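You operate a simulated robot arm through the tools that you are given. There is no shell and no other tool.

The job below is to be done with a simulated two-armed robot. You get a single attempt, and the scene is never put back.

## Task
Put one of the silver sockets from the top of the steel workbench on the top beside the strainer. Put the 12 shackle from the upper shelf of the service table on the top of the grey bench and the 10 shackle on the service table. Put the 19 mm wooden bung from the top of the wooden bench on the grey plain disc anode there and the 32 mm wooden bung on the top of the fuel bench. Fetch the cream cup and set it on the end bench shelf. Pick up the short black hose with the largest size on its label from the service table with one hand, pass it to the other hand and put it on the end bench top. Do these in any order. Set down upright: cream cup.

The check looks at the end state, three seconds after you hand in, the way a careful person would. Anything else that was tipped, shoved, dropped, spilled or broken makes it a failure.

## Robot
Two 7-joint arms with two-finger parallel grippers on one trunk, on a base that drives. Base frame: it is fixed to the floor where the robot stands at the start and does not move with it; the origin is under the middle of the robot, x ahead of it, y to its left, z up. Units: m, rad, N and s.
The left shoulder is at the start at [0.11, 0.169, 1.576], the right one opposite. With the tool pointing down near the work surface each hand reaches from about 0.1 to 0.4 m from the robot's upright axis, wherever it stands, measured 20 degrees to its own side. Places, roughly: cream cup (11x8x8 cm) [-1.8, 0.1, 0.5]; end bench shelf [-1.6, 1, 0.4]; end bench top [-1.6, 1, 0.8]; plain disc anode (6x6x3 cm) [-1.8, 0.1, 0.9]; service table [-0.9, -0.4, 0.9]; shackle [-1, -0.25, 0.5]; short black hose [-1, -0.75, 1]; silver socket [0.5, 0, 1]; top beside the strainer (48x15 cm) [-3.26, -1.6, 0.7]; top of the fuel bench [-3.4, 2.4, 0.8]; top of the grey bench [0.8, 2.1, 0.9]; wooden bung [-1.75, 0, 1]. Payload 1.57 kg a hand.
The tool frame of a hand sits at the grasp point between the pads (the TCP): z along the fingers, y along the line on which they close. The tips reach 0.03 m beyond it. The gripper opens to 0.08 m. The fingers are 0.017 m wide and 0.012 m thick; the gripper's body (0.04 by 0.082 m) begins 0.08 m behind the TCP.
Orientation is told as [roll, pitch, yaw] about the base's x, y, z axes, in that order, counted from this pose: with the fingers straight down and closing along the base's y, the tool's x points along the base's -x, its y along +y and its z along -z.

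## Interface
- The arms move only by the tool send_rows. It takes "left_series", "right_series" or both (then of equal length, played together; a hand with none holds still); each is a list of rows, each a list of 7 numbers: the opening, from 0 (shut) to 1 (fully open), then the shift along the base's x, y, z in units of 20 mm (1.0 is 20 mm), then the turn, a rotation vector about the base's x, y, z in units of 8 degrees (1.0 is 8 degrees). In form: [[gripper, dx, dy, dz, wx, wy, wz], ...]. A call has 1 to 20 rows; each row shifts and turns the commanded pose from where the row before left it. A call with a number of a shift or a turn outside -1 to 1 is refused whole. Each row takes 0.2 s and may step no farther than 0.05 m and 0.15 rad from the row before; otherwise, or with a gripper value out of range, the whole call is refused. Where a pose cannot be reached the arm comes as near as it can. A force on the tool above 40 N (or 10 N above the force at the start of the call, whichever is more), or a blocked arm, ends the call early, and 0.2 s more pass. The fingers move at their own pace (about 0.072 m/s each) and stop on an object; they squeeze with about 34 N. The grip force told is the motor's: it shows also when the fingers shut on nothing. Time passes only in rows, and 0.2 s behind the last, so rows that do not move let the fingers close. The reply holds the time, the measured pose of the TCP, the force on the tool along the base axes, the opening and the grip force, in the units named above and with some noise, with the torque about the TCP (base axes, N m) and any sound that the robot's microphone picked up.
- Cameras (640 x 400 px; columns grow to the right, rows downward): "scene" is now at [0.0936, -0.0526, 1.7361]; the picture's right is [-0.97, -0.24, 0.00], its down [-0.22, 0.91, -0.36] and it looks along [0.09, -0.35, -0.93] (base axes); focal length 214 px, centre (320, 200). "left" rides on the left gripper at [0.072, 0.007, -0.122] in its tool frame; the picture's right is [-0.09, 1.00, 0.00], its down [-0.84, -0.08, -0.54] and it looks along [-0.54, -0.05, 0.84] (tool axes); focal length 238 px, centre (320, 200). "right" rides on the right gripper at [0.072, -0.007, -0.122] in its tool frame; the picture's right is [0.09, 1.00, 0.00], its down [-0.84, 0.08, -0.54] and it looks along [-0.54, 0.05, 0.84] (tool axes); focal length 238 px, centre (320, 200). There is no depth. A picture from a camera that has moved, and an enlarged one, comes with that camera's place and axes in the base frame and with its lens.
- get_image(camera): a new picture of that camera. It takes no simulated time.
- slide_trunk(by): slides the trunk up (or, below 0, down) by that many m; the arms and the scene camera ride with it, the base frame stays. It gives what a move gives, with no picture.
- steer(legs): drives the robot by 1 to 6 legs, each [ahead, left, turn to the left] in m, m and rad, along the robot's own axes; the way and the turn of a leg run together, so that a leg with both is an arc; at most 1.5 m and 3.142 rad a leg. The arms and the cameras ride along, it lands a little off, and it stops where it bumps. It gives what a move gives.
- turn_head(pan, tilt): turns the head with the scene camera to pan (to the left, within 1.501 rad either way) and tilt (down, from -0.506 to 1.204), counted from straight ahead of the robot. It gives what a move gives.
- inspect(camera, box): a new picture of the part [left, top, right, bottom] of that camera's present view, enlarged. It takes no simulated time.
- finish_job(): hands the job in; it is judged then, once.

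Places have to be worked out from the pictures, the camera data and where the tool is seen. Open the grippers and draw the arms clear of the work before you hand the job in, unless the task says otherwise.

The tools are called as name(argument=value, ...) on one line, values as JSON. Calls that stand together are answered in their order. send_rows: Moves the arms, as the interface text tells. Its arguments: {"type":"object","properties":{"left_series":{"type":"array","items":{"type":"array","items":{"type":"number"}}},"right_series":{"type":"array","items":{"type":"array","items":{"type":"number"}}}},"required":[]} The other tools are called the same way: slide_trunk (by) slides the trunk up or down; steer (legs) drives the base; turn_head (pan, tilt) turns the head that bears the scene camera; get_image (camera) takes a picture; inspect (camera, box) takes an enlarged picture of a part of a camera's view; finish_job () hands the job in.

At the start:

```text
clock: 0.0
left_tool_pos: [0.6426, -0.0234, 1.2716]
left_tool_rot: [0.0, 0.001, 0.0]
left_contact_force: [-0.6, -0.2, 0.3]
left_moment: [-0.05, -0.02, 0.01]
left_gripper_width: 0.0799
left_finger_force: 0.0
right_tool_pos: [0.4457, -0.5522, 1.1033]
right_tool_rot: [0.001, -0.001, 0.0]
right_contact_force: [0.3, -0.7, -0.1]
right_moment: [0.01, 0.0, 0.01]
right_gripper_width: 0.0802
right_finger_force: 0.0
trunk travel left (down, up): [-0.89, 0.0]
robot x, y, heading: [-0.0001, -0.0045, -0.002]
head pan, tilt: [-1.332, 1.201]
```

scene: 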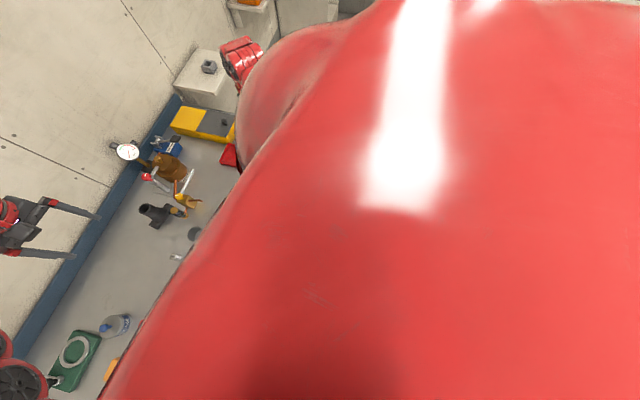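
right: 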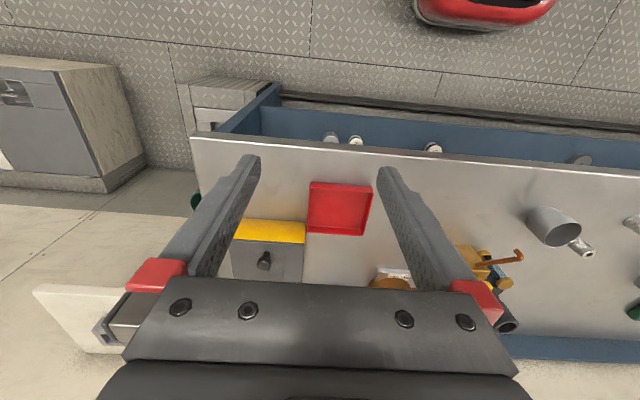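
left: 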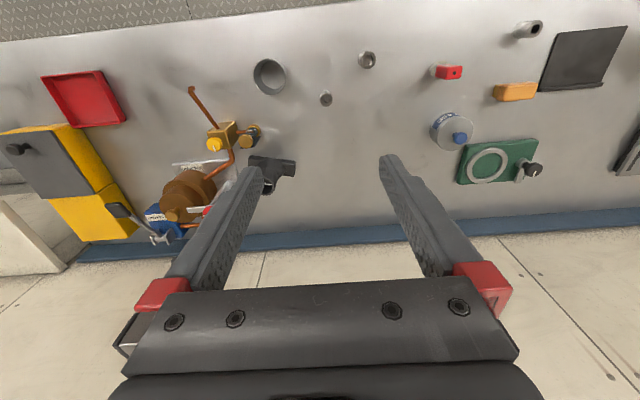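

I begin by looking around: turn the head straight ahead with moderate tilt to see the steel workbench.

turn_head(pan=0, tilt=0.8)

```text
clock: 1.5
left_tool_pos: [0.6428, -0.0237, 1.2708]
left_tool_rot: [-0.001, 0.0, -0.001]
left_contact_force: [0.0, -0.4, -0.8]
left_moment: [0.01, 0.01, 0.0]
left_gripper_width: 0.0801
left_finger_force: 0.1
right_tool_pos: [0.4451, -0.5525, 1.1033]
right_tool_rot: [-0.001, 0.002, 0.0]
right_contact_force: [-0.2, 0.2, 0.0]
right_moment: [-0.02, 0.03, -0.02]
right_gripper_width: 0.0801
right_finger_force: 0.0
trunk travel left (down, up): [-0.89, 0.0]
robot x, y, heading: [-0.0006, -0.0015, -0.005]
head pan, tilt: [0.0, 0.799]
```

Now I take the scene picture.

get_image(camera="scene")

get_image(camera="left")

```text
taken
camera scene: at [0.161, 0.0017, 1.7638], right [0.0, -1.0, 0.0], down [-0.72, 0.0, -0.7], along [0.7, 0.0, -0.72], focal length 214 px, centre (320, 200)
```

scene: 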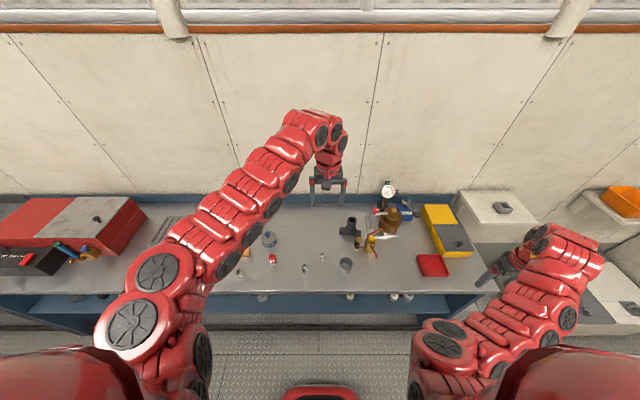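

```text
taken
camera left: at [0.5714, -0.0176, 1.3932], right [0.09, 1.0, 0.0], down [0.84, -0.08, 0.54], along [0.54, -0.05, -0.84], focal length 238 px, centre (320, 200)
```

left: 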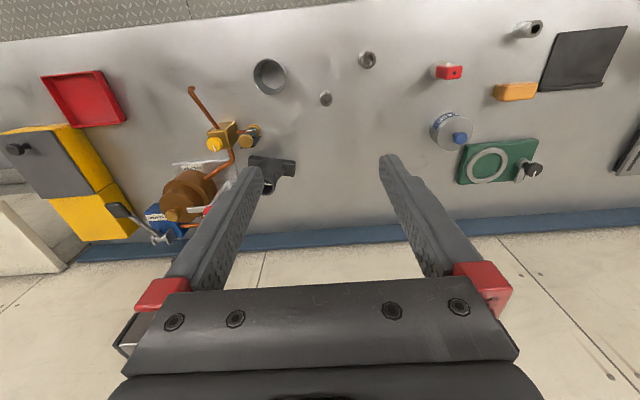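

The steel workbench has several small items; I enlarge to identify the silver sockets.

inspect(camera="scene", box=[220, 190, 480, 310])

inspect(camera="left", box=[160, 0, 400, 150])

inspect(camera="left", box=[400, 0, 640, 150])

inspect(camera="scene", box=[0, 180, 220, 310])

```text
2.46 times, centred on (350, 250) of scene
camera zoom: at [0.161, 0.0017, 1.7638], right [0.0, -1.0, 0.0], down [-0.72, 0.0, -0.7], along [0.7, 0.0, -0.72], focal length 528 px, centre (246, 77)
```

zoom: 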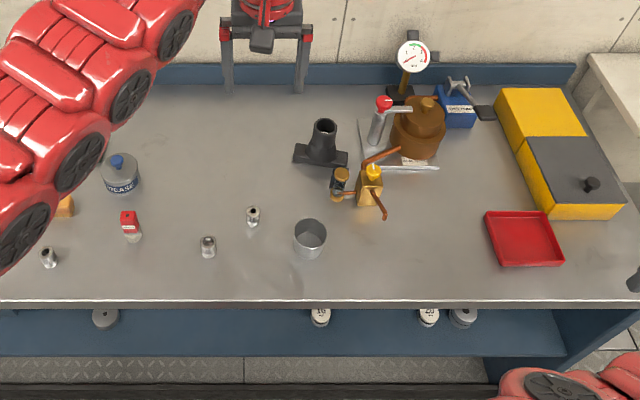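

```text
2.67 times, centred on (280, 75) of left
camera zoom: at [0.5714, -0.0176, 1.3932], right [0.09, 1.0, 0.0], down [0.84, -0.08, 0.54], along [0.54, -0.05, -0.84], focal length 636 px, centre (427, 533)
```

zoom: 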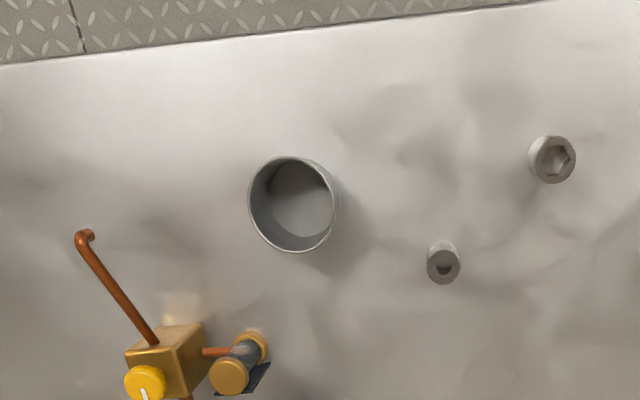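

```text
2.67 times, centred on (520, 75) of left
camera zoom: at [0.5714, -0.0176, 1.3932], right [0.09, 1.0, 0.0], down [0.84, -0.08, 0.54], along [0.54, -0.05, -0.84], focal length 636 px, centre (-213, 533)
```

zoom: 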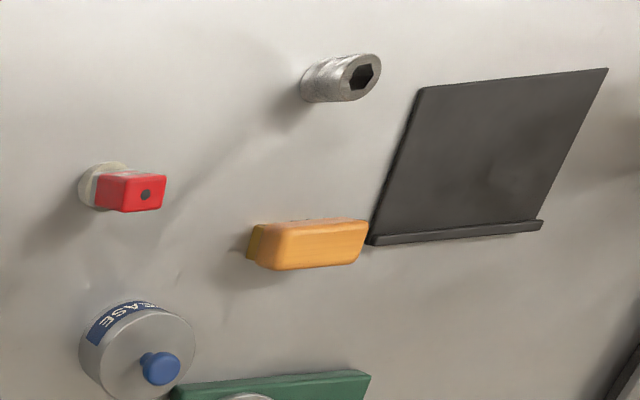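

```text
2.91 times, centred on (110, 245) of scene
camera zoom: at [0.161, 0.0017, 1.7638], right [0.0, -1.0, 0.0], down [-0.72, 0.0, -0.7], along [0.7, 0.0, -0.72], focal length 624 px, centre (931, 69)
```

zoom: 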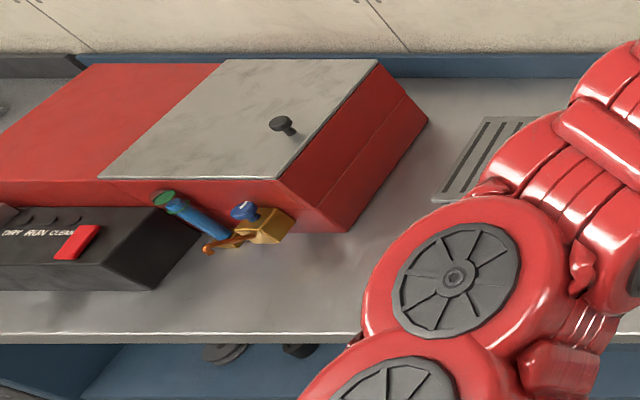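

Three silver sockets stand on the workbench at around x 0.55–0.6, y 0–0.2, tops near z≈0.91. Next I look left and right before any move.

turn_head(pan=1.3, tilt=0.45)

get_image(camera="scene")

turn_head(pan=-1.3, tilt=0.45)

get_image(camera="scene")

```text
clock: 3.0
left_tool_pos: [0.6422, -0.0236, 1.2712]
left_tool_rot: [0.001, -0.002, 0.0]
left_contact_force: [0.4, 0.9, -0.5]
left_moment: [-0.01, -0.01, 0.0]
left_gripper_width: 0.0803
left_finger_force: 0.0
right_tool_pos: [0.4456, -0.5524, 1.1026]
right_tool_rot: [0.0, 0.001, 0.0]
right_contact_force: [-0.8, -0.7, 0.1]
right_moment: [0.03, -0.02, -0.02]
right_gripper_width: 0.0802
right_finger_force: 0.1
trunk travel left (down, up): [-0.89, 0.0]
robot x, y, heading: [0.0004, 0.001, 0.002]
head pan, tilt: [1.3, 0.45]
```

```text
taken
camera scene: at [0.105, 0.0903, 1.7943], right [0.96, -0.27, 0.0], down [-0.12, -0.42, -0.9], along [0.24, 0.87, -0.44], focal length 214 px, centre (320, 200)
```

scene: 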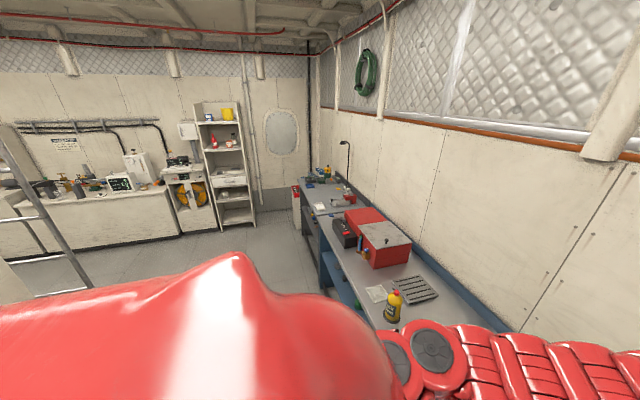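

```text
clock: 5.3
left_tool_pos: [0.6435, -0.0235, 1.2701]
left_tool_rot: [-0.001, 0.001, 0.002]
left_contact_force: [0.1, 0.5, -0.2]
left_moment: [0.02, 0.01, 0.02]
left_gripper_width: 0.08
left_finger_force: 0.0
right_tool_pos: [0.445, -0.5529, 1.1043]
right_tool_rot: [0.001, -0.002, 0.0]
right_contact_force: [-0.2, -0.6, -0.3]
right_moment: [0.02, 0.03, -0.03]
right_gripper_width: 0.0799
right_finger_force: 0.0
trunk travel left (down, up): [-0.89, 0.0]
robot x, y, heading: [0.0006, 0.002, 0.0]
head pan, tilt: [-1.3, 0.45]
```

```text
taken
camera scene: at [0.105, -0.0868, 1.7943], right [-0.96, -0.27, 0.0], down [-0.12, 0.42, -0.9], along [0.24, -0.87, -0.44], focal length 214 px, centre (320, 200)
```

scene: 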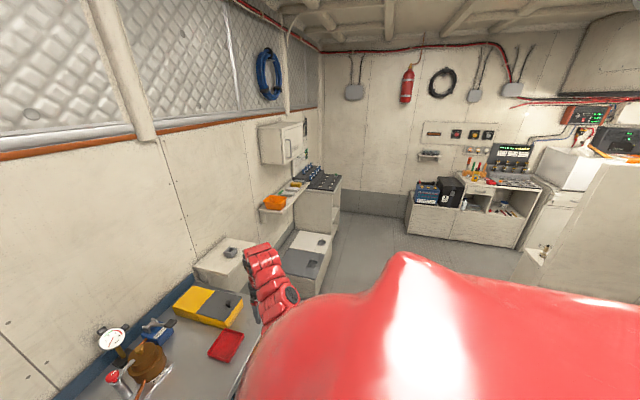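

I first raise and retract the right hand so that lowering the trunk later keeps it clear of the bench edge, and aim the head at the bench.

send_rows(right_series=[[1, -0.5, 0.2, 1, 0, 0, 0], [1, -0.5, 0.2, 1, 0, 0, 0], [1, -0.5, 0.2, 1, 0, 0, 0], [1, -0.5, 0.2, 1, 0, 0, 0], [1, -0.5, 0.2, 1, 0, 0, 0], [1, -0.5, 0.2, 1, 0, 0, 0], [1, -0.5, 0.2, 1, 0, 0, 0], [1, -0.5, 0.2, 1, 0, 0, 0], [1, -0.5, 0.2, 1, 0, 0, 0], [1, -0.5, 0.2, 1, 0, 0, 0]])

turn_head(pan=0, tilt=0.9)

get_image(camera="scene")

get_image(camera="right")

```text
clock: 7.5
left_tool_pos: [0.6423, -0.0232, 1.2708]
left_tool_rot: [0.002, 0.0, 0.001]
left_contact_force: [-0.1, 0.1, -0.8]
left_moment: [0.0, 0.0, 0.01]
left_gripper_width: 0.0799
left_finger_force: 0.0
right_tool_pos: [0.4433, -0.5819, 1.1392]
right_tool_rot: [0.001, -0.002, 0.0]
right_contact_force: [-0.1, -1.0, 0.5]
right_moment: [0.0, 0.02, 0.01]
right_gripper_width: 0.08
right_finger_force: 0.1
right hand out of reach, approached as far as the arm can: row 1, 2, 3, 4, 5, 6, 7, 8, 9, 10
trunk travel left (down, up): [-0.89, 0.0]
robot x, y, heading: [0.0015, 0.0009, -0.002]
head pan, tilt: [-1.3, 0.45]
```

```text
clock: 9.0
left_tool_pos: [0.643, -0.0239, 1.2713]
left_tool_rot: [-0.001, 0.001, -0.001]
left_contact_force: [-0.1, -0.3, -0.5]
left_moment: [-0.02, 0.0, -0.02]
left_gripper_width: 0.0801
left_finger_force: 0.0
right_tool_pos: [0.4448, -0.5822, 1.138]
right_tool_rot: [-0.002, 0.001, 0.0]
right_contact_force: [0.1, -0.4, 0.8]
right_moment: [-0.01, 0.03, 0.02]
right_gripper_width: 0.0798
right_finger_force: 0.0
trunk travel left (down, up): [-0.89, 0.0]
robot x, y, heading: [0.0005, -0.0004, -0.001]
head pan, tilt: [0.0, 0.901]
```

```text
taken
camera scene: at [0.1558, 0.0017, 1.756], right [0.0, -1.0, 0.0], down [-0.78, 0.0, -0.62], along [0.62, 0.0, -0.78], focal length 214 px, centre (320, 200)
```

scene: 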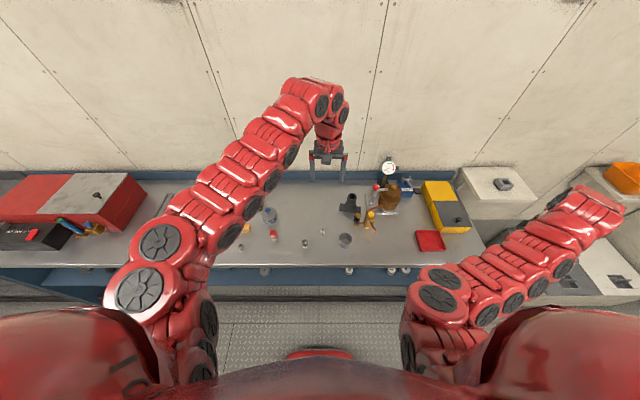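

```text
taken
camera right: at [0.3705, -0.5892, 1.2609], right [-0.09, 1.0, 0.0], down [0.84, 0.08, 0.54], along [0.54, 0.05, -0.84], focal length 238 px, centre (320, 200)
```

right: 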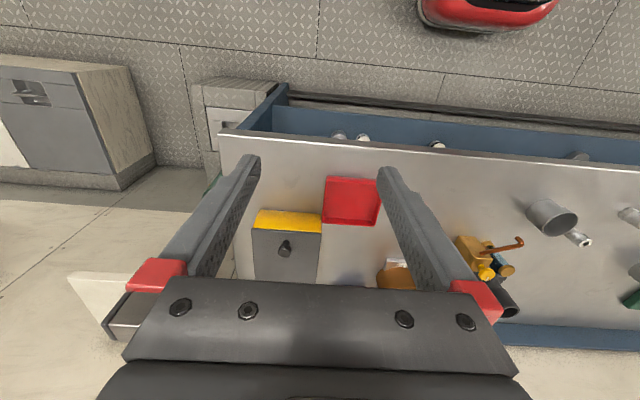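

The right hand can't fold further up, but it is outside the bench edge anyway. I now try moving the left hand down over socket A (about [0.597, 0.065]) to test its reach.

send_rows(left_series=[[1, -0.3, 0.6, -1, 0, 0, 0], [1, -0.3, 0.6, -1, 0, 0, 0], [1, -0.3, 0.6, -1, 0, 0, 0], [1, -0.3, 0.6, -1, 0, 0, 0], [1, -0.3, 0.6, -1, 0, 0, 0], [1, -0.3, 0.6, -1, 0, 0, 0], [1, -0.3, 0.6, -1, 0, 0, 0], [1, 0, 0, -1, 0, 0, 0], [1, 0, 0, -1, 0, 0, 0]])

get_image(camera="left")

get_image(camera="scene")

```text
clock: 11.0
left_tool_pos: [0.6215, 0.0206, 1.1574]
left_tool_rot: [0.0, 0.001, 0.0]
left_contact_force: [0.1, -0.5, -0.5]
left_moment: [-0.01, 0.02, 0.01]
left_gripper_width: 0.0802
left_finger_force: 0.1
left hand out of reach, approached as far as the arm can: row 4, 5, 6, 7
right_tool_pos: [0.4428, -0.5822, 1.14]
right_tool_rot: [0.0, 0.0, 0.001]
right_contact_force: [-0.2, 0.6, 0.1]
right_moment: [0.04, 0.01, -0.02]
right_gripper_width: 0.0802
right_finger_force: 0.0
trunk travel left (down, up): [-0.89, 0.0]
robot x, y, heading: [-0.0039, 0.0019, 0.0]
head pan, tilt: [0.0, 0.901]
```

```text
taken
camera left: at [0.5512, 0.0281, 1.2798], right [0.09, 1.0, 0.0], down [0.84, -0.08, 0.54], along [0.54, -0.05, -0.84], focal length 238 px, centre (320, 200)
```

left: 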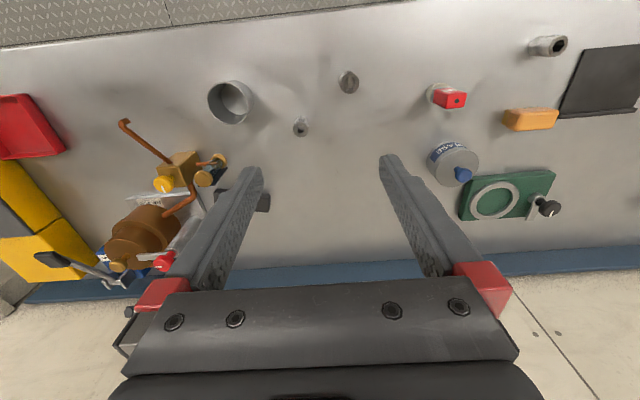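

```text
taken
camera scene: at [0.156, 0.0018, 1.7559], right [0.0, -1.0, 0.0], down [-0.78, 0.0, -0.62], along [0.62, 0.0, -0.78], focal length 214 px, centre (320, 200)
```

scene: 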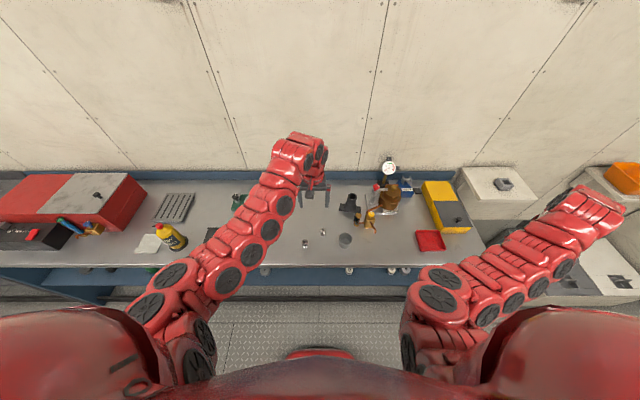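

The inner reach limit shrinks with lower height, so I go down vertically first, then shift toward socket A.

send_rows(left_series=[[1, 0, 0, -1, 0, 0, 0], [1, 0, 0, -1, 0, 0, 0], [1, 0, 0, -1, 0, 0, 0], [1, 0, 0, -1, 0, 0, 0], [1, -0.5, 0.7, -0.5, 0, 0, 0], [1, -0.5, 0.7, -0.5, 0, 0, 0], [1, -0.3, 0.7, -0.5, 0, 0, 0]])

get_image(camera="left")

```text
clock: 12.6
left_tool_pos: [0.5964, 0.0633, 1.049]
left_tool_rot: [-0.001, -0.001, 0.001]
left_contact_force: [-0.5, -0.3, 0.0]
left_moment: [0.0, -0.03, -0.01]
left_gripper_width: 0.0802
left_finger_force: 0.1
right_tool_pos: [0.4425, -0.5818, 1.139]
right_tool_rot: [0.0, -0.001, 0.0]
right_contact_force: [0.1, -0.2, -1.0]
right_moment: [0.04, 0.01, -0.02]
right_gripper_width: 0.0801
right_finger_force: 0.1
trunk travel left (down, up): [-0.89, 0.0]
robot x, y, heading: [-0.0002, 0.0003, -0.002]
head pan, tilt: [0.0, 0.901]
```

```text
taken
camera left: at [0.5243, 0.0701, 1.1715], right [0.09, 1.0, 0.0], down [0.84, -0.08, 0.54], along [0.54, -0.05, -0.84], focal length 238 px, centre (320, 200)
```

left: 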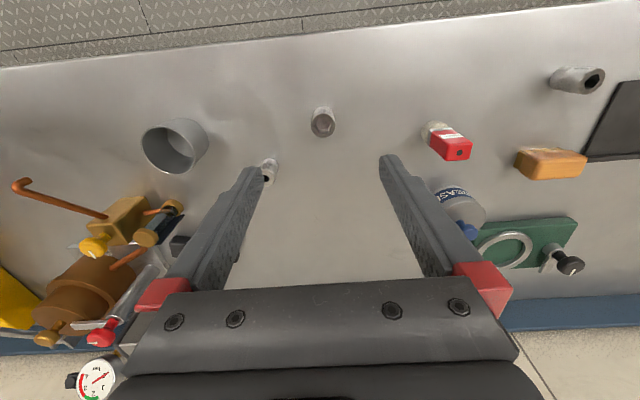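

Socket A sits right under the TCP (estimated [0.597, 0.065]). I descend in steps to z≈0.92 and check.

send_rows(left_series=[[1, 0, 0, -1, 0, 0, 0], [1, 0, 0, -1, 0, 0, 0], [1, 0, 0, -1, 0, 0, 0], [1, 0, 0.1, -1, 0, 0, 0], [1, 0, 0, -1, 0, 0, 0], [1, 0, 0, -1, 0, 0, 0]])

get_image(camera="left")

inspect(camera="scene", box=[240, 150, 400, 280])

```text
clock: 14.0
left_tool_pos: [0.5956, 0.0653, 0.9295]
left_tool_rot: [-0.001, 0.001, 0.0]
left_contact_force: [1.0, -0.4, 1.0]
left_moment: [0.0, 0.02, 0.01]
left_gripper_width: 0.0798
left_finger_force: 0.1
right_tool_pos: [0.4421, -0.581, 1.1395]
right_tool_rot: [0.002, 0.0, 0.0]
right_contact_force: [0.4, -0.1, -1.0]
right_moment: [0.0, -0.01, -0.01]
right_gripper_width: 0.08
right_finger_force: 0.0
trunk travel left (down, up): [-0.89, 0.0]
robot x, y, heading: [0.0015, 0.003, -0.007]
head pan, tilt: [0.0, 0.901]
```

```text
taken
camera left: at [0.5229, 0.0703, 1.0513], right [0.09, 1.0, 0.0], down [0.84, -0.08, 0.54], along [0.54, -0.05, -0.84], focal length 238 px, centre (320, 200)
```

left: 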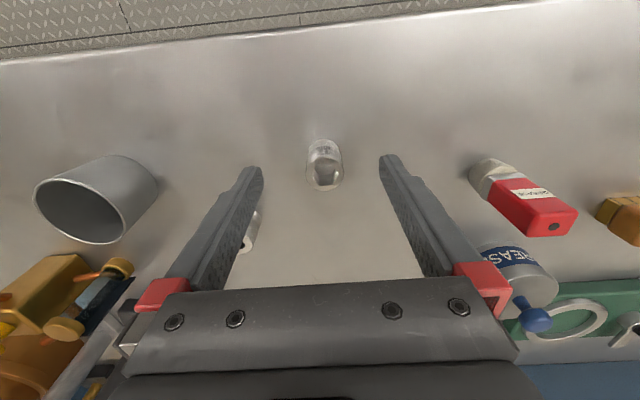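

```text
3.08 times, centred on (320, 215) of scene
camera zoom: at [0.156, 0.0019, 1.7559], right [0.0, -1.0, 0.0], down [-0.78, 0.0, -0.62], along [0.62, 0.0, -0.78], focal length 660 px, centre (320, 154)
```

zoom: 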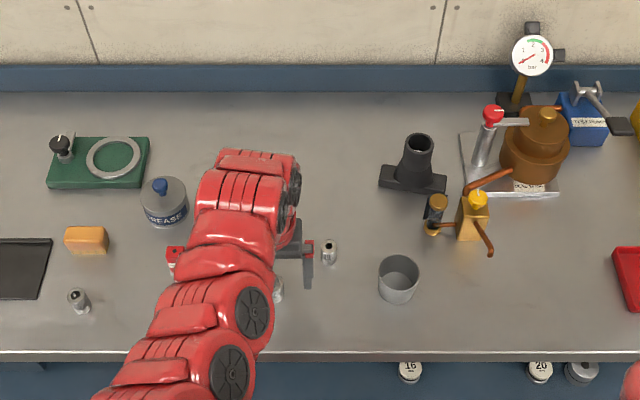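

The socket is between the fingers, top at ≈0.905, table ≈0.866. I lower another 22 mm and close.

send_rows(left_series=[[1, 0.05, 0, -0.6, 0, 0, 0], [1, 0, 0, -0.5, 0, 0, 0], [0.5, 0, 0, 0, 0, 0, 0], [0.2, 0, 0, 0, 0, 0, 0], [0, 0, 0, 0, 0, 0, 0], [0, 0, 0, 0, 0, 0, 0], [0, 0, 0, 0, 0, 0, 0], [0, 0, 0, 0, 0, 0, 0]])

get_image(camera="left")

```text
clock: 15.8
left_tool_pos: [0.5942, 0.0625, 0.9082]
left_tool_rot: [-0.001, 0.0, 0.001]
left_contact_force: [-0.3, 0.5, 2.1]
left_moment: [0.03, -0.04, 0.03]
left_gripper_width: 0.0271
left_finger_force: 34.2
right_tool_pos: [0.4411, -0.5821, 1.1388]
right_tool_rot: [0.001, 0.0, 0.001]
right_contact_force: [1.0, -0.5, -0.6]
right_moment: [-0.01, 0.01, -0.01]
right_gripper_width: 0.08
right_finger_force: 0.1
trunk travel left (down, up): [-0.89, 0.0]
robot x, y, heading: [0.0003, 0.0004, 0.003]
head pan, tilt: [0.0, 0.901]
```

```text
taken
camera left: at [0.5232, 0.0701, 1.0302], right [0.09, 1.0, 0.0], down [0.84, -0.08, 0.54], along [0.54, -0.05, -0.84], focal length 238 px, centre (320, 200)
```

left: 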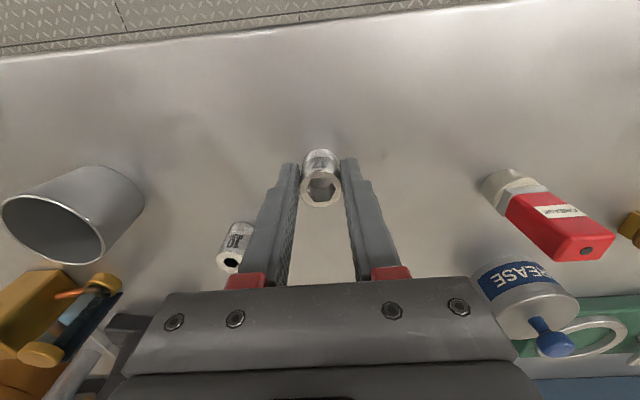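

Socket gripped (27 mm). I lift it straight up, drifting outward to stay within the reach shell.

send_rows(left_series=[[0, 0, 0, 0.5, 0, 0, 0], [0, 0, 0, 1, 0, 0, 0], [0, 0, 0, 1, 0, 0, 0], [0, 0, 0, 1, 0, 0, 0], [0, 0, 0, 1, 0, 0, 0], [0, 0, 0, 1, 0, 0, 0], [0, 0.3, -0.5, 1, 0, 0, 0], [0, 0.3, -0.5, 1, 0, 0, 0], [0, 0.3, -0.5, 1, 0, 0, 0], [0, 0.3, -0.5, 1, 0, 0, 0], [0, 0.3, -0.5, 1, 0, 0, 0], [0, 0.2, -0.5, 1, 0, 0, 0], [0, 0.2, -0.3, 1, 0, 0, 0], [0, 0.2, -0.3, 1, 0, 0, 0]])

get_image(camera="left")

```text
clock: 18.8
left_tool_pos: [0.64, -0.009, 1.1775]
left_tool_rot: [0.002, -0.001, 0.002]
left_contact_force: [-0.7, -0.3, -0.9]
left_moment: [0.01, 0.03, -0.02]
left_gripper_width: 0.0271
left_finger_force: 34.0
right_tool_pos: [0.4424, -0.5819, 1.139]
right_tool_rot: [-0.001, 0.0, 0.0]
right_contact_force: [-0.1, -0.4, 0.1]
right_moment: [-0.03, 0.01, -0.01]
right_gripper_width: 0.0799
right_finger_force: 0.1
trunk travel left (down, up): [-0.89, 0.0]
robot x, y, heading: [-0.0008, 0.0011, -0.002]
head pan, tilt: [0.0, 0.901]
```

```text
taken
camera left: at [0.5681, -0.0021, 1.2997], right [0.09, 1.0, 0.0], down [0.84, -0.08, 0.54], along [0.54, -0.05, -0.84], focal length 238 px, centre (320, 200)
```

left: 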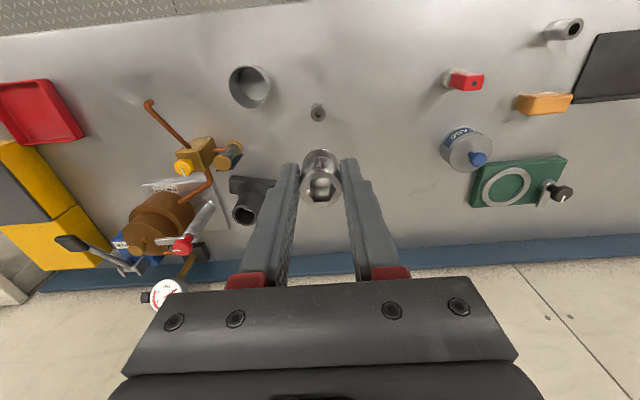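

The socket is held. Before driving I look far left-back and right-back to see the room behind.

turn_head(pan=1.5, tilt=0.1)

get_image(camera="scene")

turn_head(pan=-1.5, tilt=0.1)

get_image(camera="scene")

```text
clock: 20.4
left_tool_pos: [0.6398, -0.0086, 1.1767]
left_tool_rot: [0.0, 0.0, 0.0]
left_contact_force: [-0.4, -0.1, -1.7]
left_moment: [-0.03, 0.0, 0.01]
left_gripper_width: 0.027
left_finger_force: 33.9
right_tool_pos: [0.4427, -0.5825, 1.1383]
right_tool_rot: [-0.002, 0.0, 0.0]
right_contact_force: [0.1, -0.6, 0.4]
right_moment: [-0.04, -0.01, 0.02]
right_gripper_width: 0.0801
right_finger_force: 0.2
trunk travel left (down, up): [-0.89, 0.0]
robot x, y, heading: [-0.0037, -0.0009, -0.002]
head pan, tilt: [1.499, 0.099]
```

```text
taken
camera scene: at [0.0872, 0.0936, 1.8268], right [1.0, -0.07, 0.0], down [-0.01, -0.1, -0.99], along [0.07, 0.99, -0.1], focal length 214 px, centre (320, 200)
```

scene: 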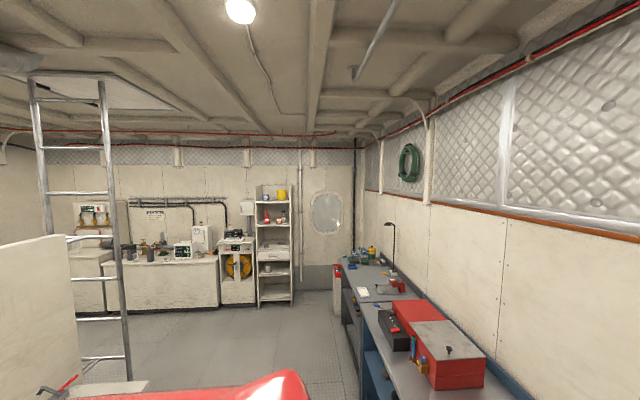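

```text
clock: 23.0
left_tool_pos: [0.6391, -0.008, 1.1769]
left_tool_rot: [0.001, 0.0, 0.0]
left_contact_force: [-0.3, 0.2, -1.7]
left_moment: [0.01, 0.03, -0.01]
left_gripper_width: 0.0267
left_finger_force: 33.7
right_tool_pos: [0.4428, -0.5807, 1.1389]
right_tool_rot: [-0.003, 0.002, 0.0]
right_contact_force: [-1.0, 0.3, -0.1]
right_moment: [0.02, -0.01, 0.01]
right_gripper_width: 0.0799
right_finger_force: 0.1
trunk travel left (down, up): [-0.89, 0.0]
robot x, y, heading: [-0.0018, -0.0037, 0.002]
head pan, tilt: [-1.499, 0.099]
```

```text
taken
camera scene: at [0.0871, -0.09, 1.8269], right [-1.0, -0.07, 0.0], down [-0.01, 0.1, -0.99], along [0.07, -0.99, -0.1], focal length 214 px, centre (320, 200)
```

scene: 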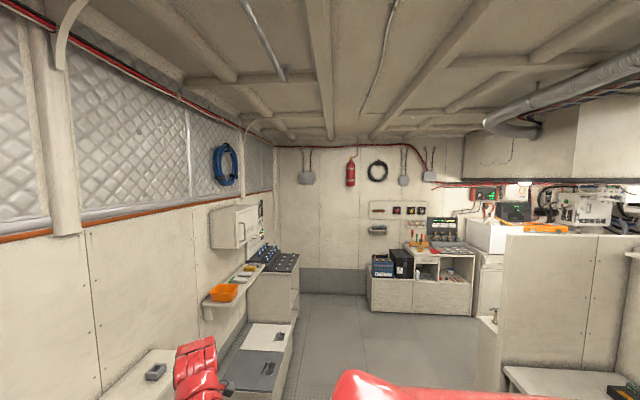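

I see partitions behind on both sides. I rotate in place to the left by 90° (hands are above bench height) and look.

turn_head(pan=1.2, tilt=0.4)

steer(legs=[[0, 0, 0.8]])

get_image(camera="scene")

```text
clock: 25.4
left_tool_pos: [0.6392, -0.0099, 1.1766]
left_tool_rot: [-0.002, 0.0, 0.0]
left_contact_force: [0.2, 0.3, -1.0]
left_moment: [0.01, 0.01, -0.01]
left_gripper_width: 0.027
left_finger_force: 33.7
right_tool_pos: [0.4424, -0.5823, 1.1389]
right_tool_rot: [-0.001, 0.0, 0.001]
right_contact_force: [-0.5, 0.5, -0.2]
right_moment: [-0.03, 0.04, 0.01]
right_gripper_width: 0.0797
right_finger_force: 0.1
trunk travel left (down, up): [-0.89, 0.0]
robot x, y, heading: [-0.0026, 0.0019, -0.002]
head pan, tilt: [1.201, 0.4]
```

```text
clock: 27.9
left_tool_pos: [0.4481, 0.4561, 1.1763]
left_tool_rot: [-0.001, 0.001, 0.81]
left_contact_force: [0.3, -0.6, -1.1]
left_moment: [0.0, 0.01, 0.02]
left_gripper_width: 0.0266
left_finger_force: 34.3
right_tool_pos: [0.7266, -0.0815, 1.1384]
right_tool_rot: [0.001, -0.002, 0.81]
right_contact_force: [0.3, 0.5, 0.6]
right_moment: [0.01, -0.01, 0.03]
right_gripper_width: 0.08
right_finger_force: 0.0
trunk travel left (down, up): [-0.89, 0.0]
robot x, y, heading: [0.0037, 0.0028, 0.81]
head pan, tilt: [1.201, 0.4]
```

```text
taken
camera scene: at [0.0165, 0.1436, 1.799], right [0.91, 0.43, 0.0], down [0.17, -0.35, -0.92], along [-0.39, 0.83, -0.39], focal length 214 px, centre (320, 200)
```

scene: 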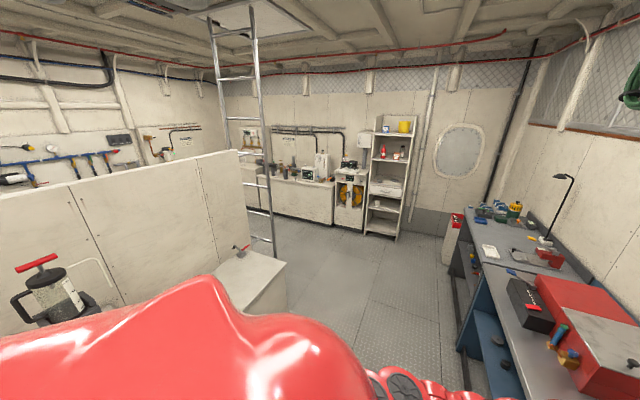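

There is a partitioned island behind me (x≈-1.2 and beyond). I continue rotating left to face it.

steer(legs=[[0, 0, 1.0]])

turn_head(pan=1.0, tilt=0.5)

get_image(camera="scene")

turn_head(pan=0.2, tilt=0.5)

get_image(camera="scene")

```text
clock: 30.9
left_tool_pos: [-0.1633, 0.6184, 1.1771]
left_tool_rot: [-0.001, 0.001, 1.842]
left_contact_force: [0.4, -0.2, -1.8]
left_moment: [-0.02, 0.0, 0.02]
left_gripper_width: 0.0271
left_finger_force: 34.1
right_tool_pos: [0.44, 0.5821, 1.1382]
right_tool_rot: [-0.002, -0.001, 1.842]
right_contact_force: [1.0, 0.8, 0.4]
right_moment: [0.0, 0.01, 0.01]
right_gripper_width: 0.0801
right_finger_force: 0.1
trunk travel left (down, up): [-0.89, 0.0]
robot x, y, heading: [0.0042, 0.0005, 1.844]
head pan, tilt: [1.201, 0.4]
```

```text
clock: 31.6
left_tool_pos: [-0.165, 0.6172, 1.1762]
left_tool_rot: [0.001, 0.002, 1.843]
left_contact_force: [0.6, 0.3, -1.5]
left_moment: [0.01, 0.04, 0.02]
left_gripper_width: 0.027
left_finger_force: 33.6
right_tool_pos: [0.4424, 0.5816, 1.1397]
right_tool_rot: [0.001, 0.002, 1.842]
right_contact_force: [-0.9, -0.4, 0.6]
right_moment: [-0.05, -0.02, -0.01]
right_gripper_width: 0.0798
right_finger_force: 0.1
trunk travel left (down, up): [-0.89, 0.0]
robot x, y, heading: [-0.0002, 0.0004, 1.846]
head pan, tilt: [1.0, 0.499]
```

```text
taken
camera scene: at [-0.1088, 0.106, 1.7898], right [0.29, 0.96, 0.0], down [0.46, -0.14, -0.88], along [-0.84, 0.26, -0.48], focal length 214 px, centre (320, 200)
```

scene: 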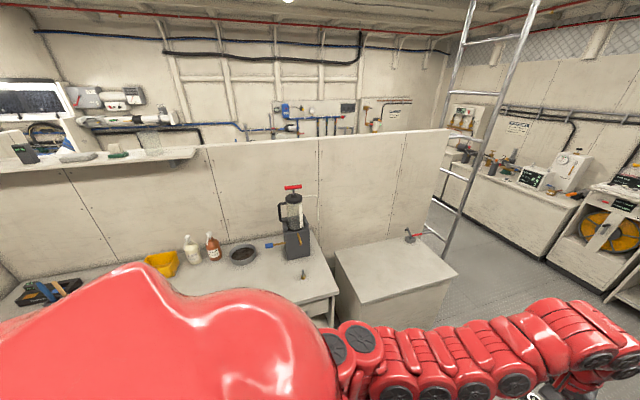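

```text
clock: 32.8
left_tool_pos: [-0.1628, 0.618, 1.1767]
left_tool_rot: [-0.001, -0.002, 1.842]
left_contact_force: [0.3, 0.0, -0.6]
left_moment: [0.0, 0.01, 0.0]
left_gripper_width: 0.027
left_finger_force: 34.0
right_tool_pos: [0.4411, 0.5823, 1.1378]
right_tool_rot: [-0.001, 0.001, 1.844]
right_contact_force: [-0.3, -0.1, -0.6]
right_moment: [-0.02, -0.02, 0.05]
right_gripper_width: 0.08
right_finger_force: 0.1
trunk travel left (down, up): [-0.89, 0.0]
robot x, y, heading: [0.0007, 0.0028, 1.84]
head pan, tilt: [0.201, 0.499]
```

```text
taken
camera scene: at [-0.0632, 0.1603, 1.7898], right [0.89, 0.46, 0.0], down [0.22, -0.43, -0.88], along [-0.4, 0.78, -0.48], focal length 214 px, centre (320, 200)
```

scene: 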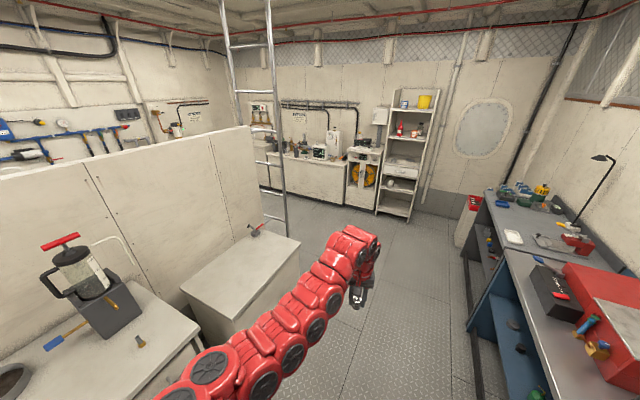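

The service table (with the pump) stands at x≈-0.75…-1.2 with a low partition behind it. I rotate to face it squarely (heading π).

steer(legs=[[0, 0, 1.3]])

turn_head(pan=0, tilt=0.75)

get_image(camera="scene")

turn_head(pan=0.8, tilt=0.6)

get_image(camera="scene")

get_image(camera="left")

```text
clock: 36.3
left_tool_pos: [-0.638, 0.0303, 1.1765]
left_tool_rot: [-0.001, 0.0, 3.108]
left_contact_force: [-0.2, 0.0, 0.1]
left_moment: [0.01, -0.02, 0.0]
left_gripper_width: 0.027
left_finger_force: 34.0
right_tool_pos: [-0.4226, 0.5965, 1.1373]
right_tool_rot: [0.0, -0.001, 3.106]
right_contact_force: [0.0, 0.5, -0.3]
right_moment: [0.0, 0.02, 0.03]
right_gripper_width: 0.0803
right_finger_force: 0.0
trunk travel left (down, up): [-0.89, 0.0]
robot x, y, heading: [-0.0008, -0.0007, 3.111]
head pan, tilt: [0.201, 0.499]
```

```text
clock: 37.1
left_tool_pos: [-0.6389, 0.0298, 1.177]
left_tool_rot: [-0.001, -0.001, 3.109]
left_contact_force: [-0.6, 0.4, -1.1]
left_moment: [0.02, -0.01, 0.02]
left_gripper_width: 0.027
left_finger_force: 33.7
right_tool_pos: [-0.4227, 0.5958, 1.1397]
right_tool_rot: [-0.001, 0.001, 3.108]
right_contact_force: [0.8, 0.5, -0.1]
right_moment: [-0.04, 0.0, 0.01]
right_gripper_width: 0.0797
right_finger_force: 0.0
trunk travel left (down, up): [-0.89, 0.0]
robot x, y, heading: [0.0017, -0.0011, 3.11]
head pan, tilt: [0.0, 0.75]
```

```text
taken
camera scene: at [-0.1633, 0.0071, 1.7679], right [0.03, 1.0, 0.0], down [0.68, -0.02, -0.73], along [-0.73, 0.02, -0.68], focal length 214 px, centre (320, 200)
```

scene: 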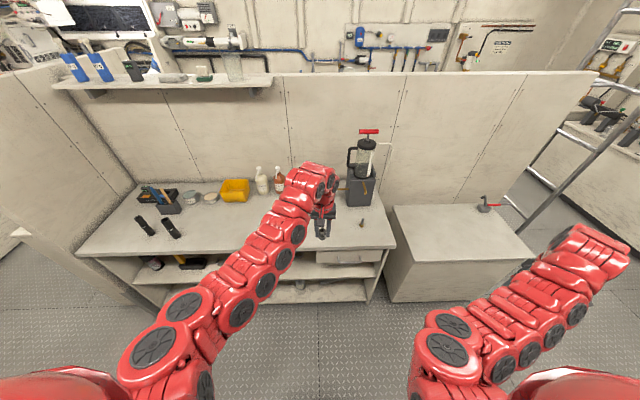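

```text
clock: 38.2
left_tool_pos: [-0.6391, 0.0298, 1.177]
left_tool_rot: [0.0, -0.001, 3.11]
left_contact_force: [0.0, -0.1, -1.7]
left_moment: [0.01, -0.03, -0.01]
left_gripper_width: 0.0272
left_finger_force: 33.7
right_tool_pos: [-0.4219, 0.5955, 1.1387]
right_tool_rot: [0.001, 0.001, 3.11]
right_contact_force: [0.2, 0.0, -0.3]
right_moment: [-0.01, 0.03, -0.02]
right_gripper_width: 0.08
right_finger_force: 0.1
trunk travel left (down, up): [-0.89, 0.0]
robot x, y, heading: [0.0036, -0.0018, 3.106]
head pan, tilt: [0.799, 0.6]
```

```text
taken
camera scene: at [-0.1442, -0.0566, 1.7807], right [-0.69, 0.72, 0.0], down [0.41, 0.39, -0.82], along [-0.59, -0.57, -0.57], focal length 214 px, centre (320, 200)
```

scene: 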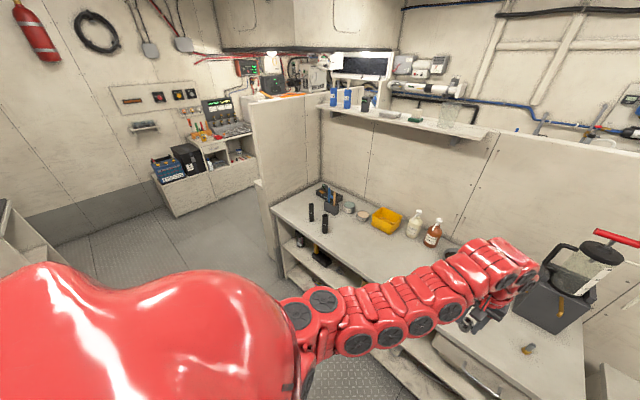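

```text
taken
camera left: at [-0.5669, 0.0208, 1.2993], right [-0.13, -0.99, 0.0], down [-0.83, 0.11, 0.54], along [-0.54, 0.07, -0.84], focal length 238 px, centre (320, 200)
```

left: 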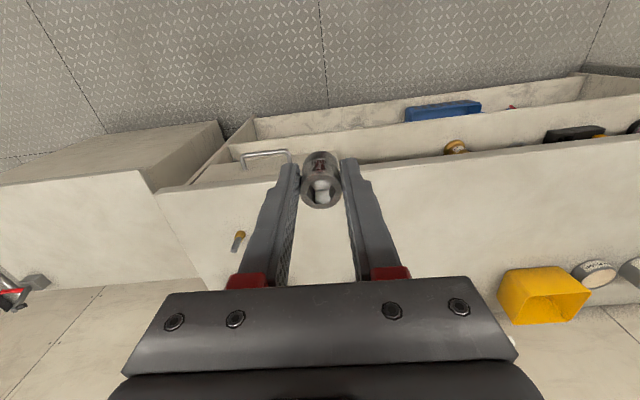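

The service table has two short black hoses, and shelves underneath. I zoom in on these.

inspect(camera="scene", box=[260, 170, 400, 270])

turn_head(pan=0.4, tilt=0.9)

inspect(camera="scene", box=[160, 100, 400, 250])

get_image(camera="scene")

```text
4.00 times, centred on (330, 220) of scene
camera zoom: at [-0.1442, -0.0566, 1.7807], right [-0.69, 0.72, 0.0], down [0.41, 0.39, -0.82], along [-0.59, -0.57, -0.57], focal length 858 px, centre (280, 120)
```

zoom: 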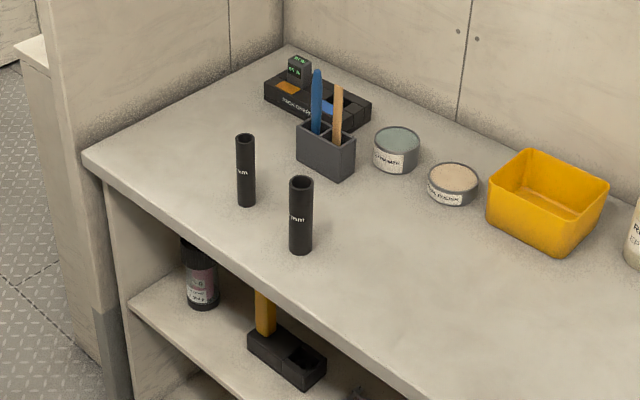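

```text
clock: 39.1
left_tool_pos: [-0.6395, 0.0293, 1.1772]
left_tool_rot: [-0.001, 0.001, 3.107]
left_contact_force: [0.2, -0.3, -1.3]
left_moment: [-0.01, -0.02, 0.03]
left_gripper_width: 0.027
left_finger_force: 34.3
right_tool_pos: [-0.4226, 0.5952, 1.1384]
right_tool_rot: [0.001, 0.0, 3.11]
right_contact_force: [-0.2, -0.2, 0.4]
right_moment: [-0.01, 0.0, 0.01]
right_gripper_width: 0.0798
right_finger_force: 0.1
trunk travel left (down, up): [-0.89, 0.0]
robot x, y, heading: [0.0024, 0.0006, 3.109]
head pan, tilt: [0.4, 0.901]
```

```text
2.67 times, centred on (280, 175) of scene
camera zoom: at [-0.1508, -0.0225, 1.756], right [-0.36, 0.93, 0.0], down [0.73, 0.28, -0.62], along [-0.58, -0.22, -0.78], focal length 572 px, centre (427, 267)
```

zoom: 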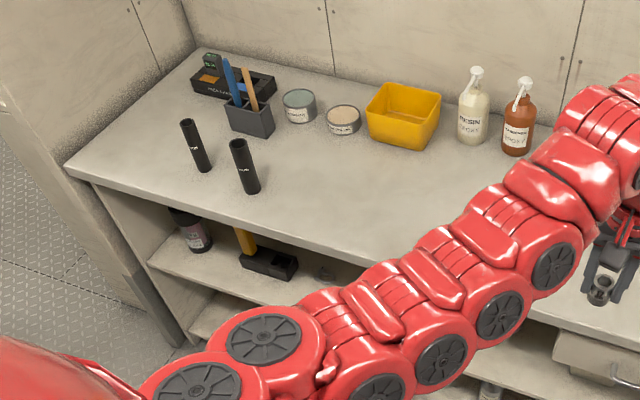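

```text
taken
camera scene: at [-0.1508, -0.0225, 1.756], right [-0.36, 0.93, 0.0], down [0.73, 0.28, -0.62], along [-0.58, -0.22, -0.78], focal length 214 px, centre (320, 200)
```

scene: 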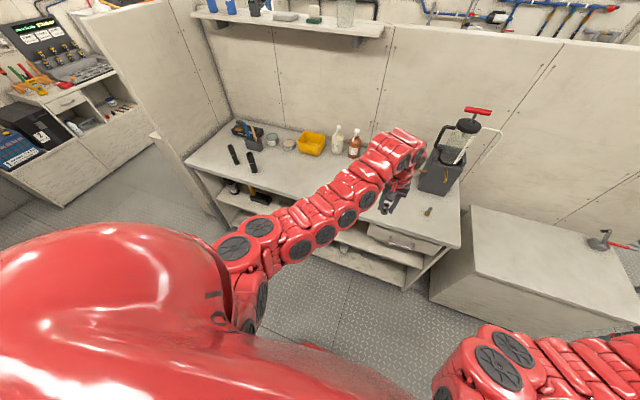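

Hoses stand upright; the shelf under the table needs a lower view. Both hands are in front of the table edge (x≈-0.78), so I lower the trunk 0.5 m to look under.

slide_trunk(by=-0.5)

turn_head(pan=0.3, tilt=0.6)

get_image(camera="scene")

get_image(camera="left")

```text
refused: -0.5 is not a number from -0.4 to 0.4
```

```text
clock: 39.9
left_tool_pos: [-0.6386, 0.0294, 1.176]
left_tool_rot: [0.0, 0.0, 3.109]
left_contact_force: [0.6, 0.4, -1.0]
left_moment: [0.02, 0.02, 0.01]
left_gripper_width: 0.027
left_finger_force: 33.7
right_tool_pos: [-0.4218, 0.5961, 1.139]
right_tool_rot: [0.0, 0.001, 3.11]
right_contact_force: [-0.5, 0.4, 0.8]
right_moment: [-0.01, 0.01, 0.01]
right_gripper_width: 0.0799
right_finger_force: 0.1
trunk travel left (down, up): [-0.89, 0.0]
robot x, y, heading: [-0.0001, 0.002, 3.11]
head pan, tilt: [0.3, 0.6]
```

```text
taken
camera scene: at [-0.1656, -0.0187, 1.7806], right [-0.26, 0.96, 0.0], down [0.55, 0.15, -0.82], along [-0.8, -0.22, -0.57], focal length 214 px, centre (320, 200)
```

scene: 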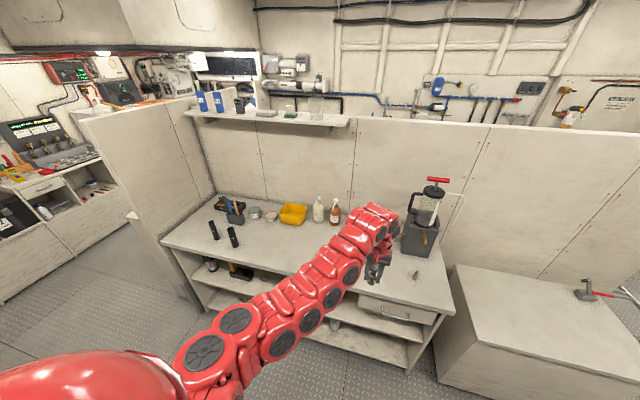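

```text
taken
camera left: at [-0.5669, 0.0208, 1.2993], right [-0.13, -0.99, 0.0], down [-0.83, 0.11, 0.54], along [-0.54, 0.07, -0.84], focal length 238 px, centre (320, 200)
```

left: 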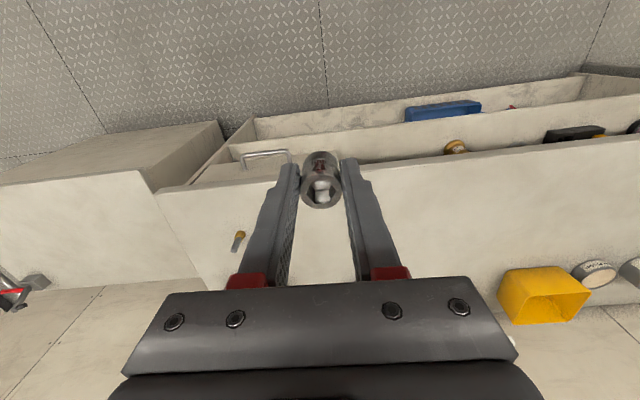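

The slide is limited to 0.4 m per call; I slide 0.4 down in front of the table (clearance ≈0.1 m).

slide_trunk(by=-0.4)

get_image(camera="scene")

get_image(camera="left")

```text
clock: 43.7
left_tool_pos: [-0.6388, 0.03, 0.7765]
left_tool_rot: [-0.002, 0.0, 3.107]
left_contact_force: [0.5, -0.8, -1.2]
left_moment: [0.04, 0.03, 0.02]
left_gripper_width: 0.027
left_finger_force: 33.6
right_tool_pos: [-0.4223, 0.5963, 0.739]
right_tool_rot: [-0.001, 0.0, 3.107]
right_contact_force: [0.3, 0.4, 0.2]
right_moment: [0.03, 0.03, 0.02]
right_gripper_width: 0.0801
right_finger_force: 0.1
trunk travel left (down, up): [-0.49, 0.4]
robot x, y, heading: [-0.0015, 0.001, 3.107]
head pan, tilt: [0.3, 0.6]
```

```text
taken
camera scene: at [-0.1654, -0.0188, 1.3807], right [-0.26, 0.96, 0.0], down [0.55, 0.15, -0.82], along [-0.8, -0.22, -0.57], focal length 214 px, centre (320, 200)
```

scene: 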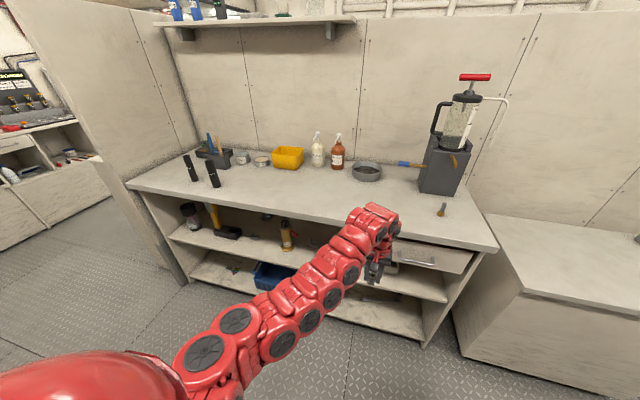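

```text
taken
camera left: at [-0.5667, 0.0208, 0.8994], right [-0.13, -0.99, 0.0], down [-0.83, 0.11, 0.54], along [-0.54, 0.07, -0.84], focal length 238 px, centre (320, 200)
```

left: 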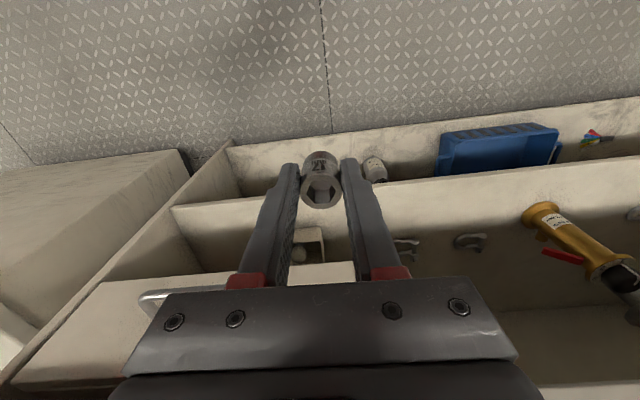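

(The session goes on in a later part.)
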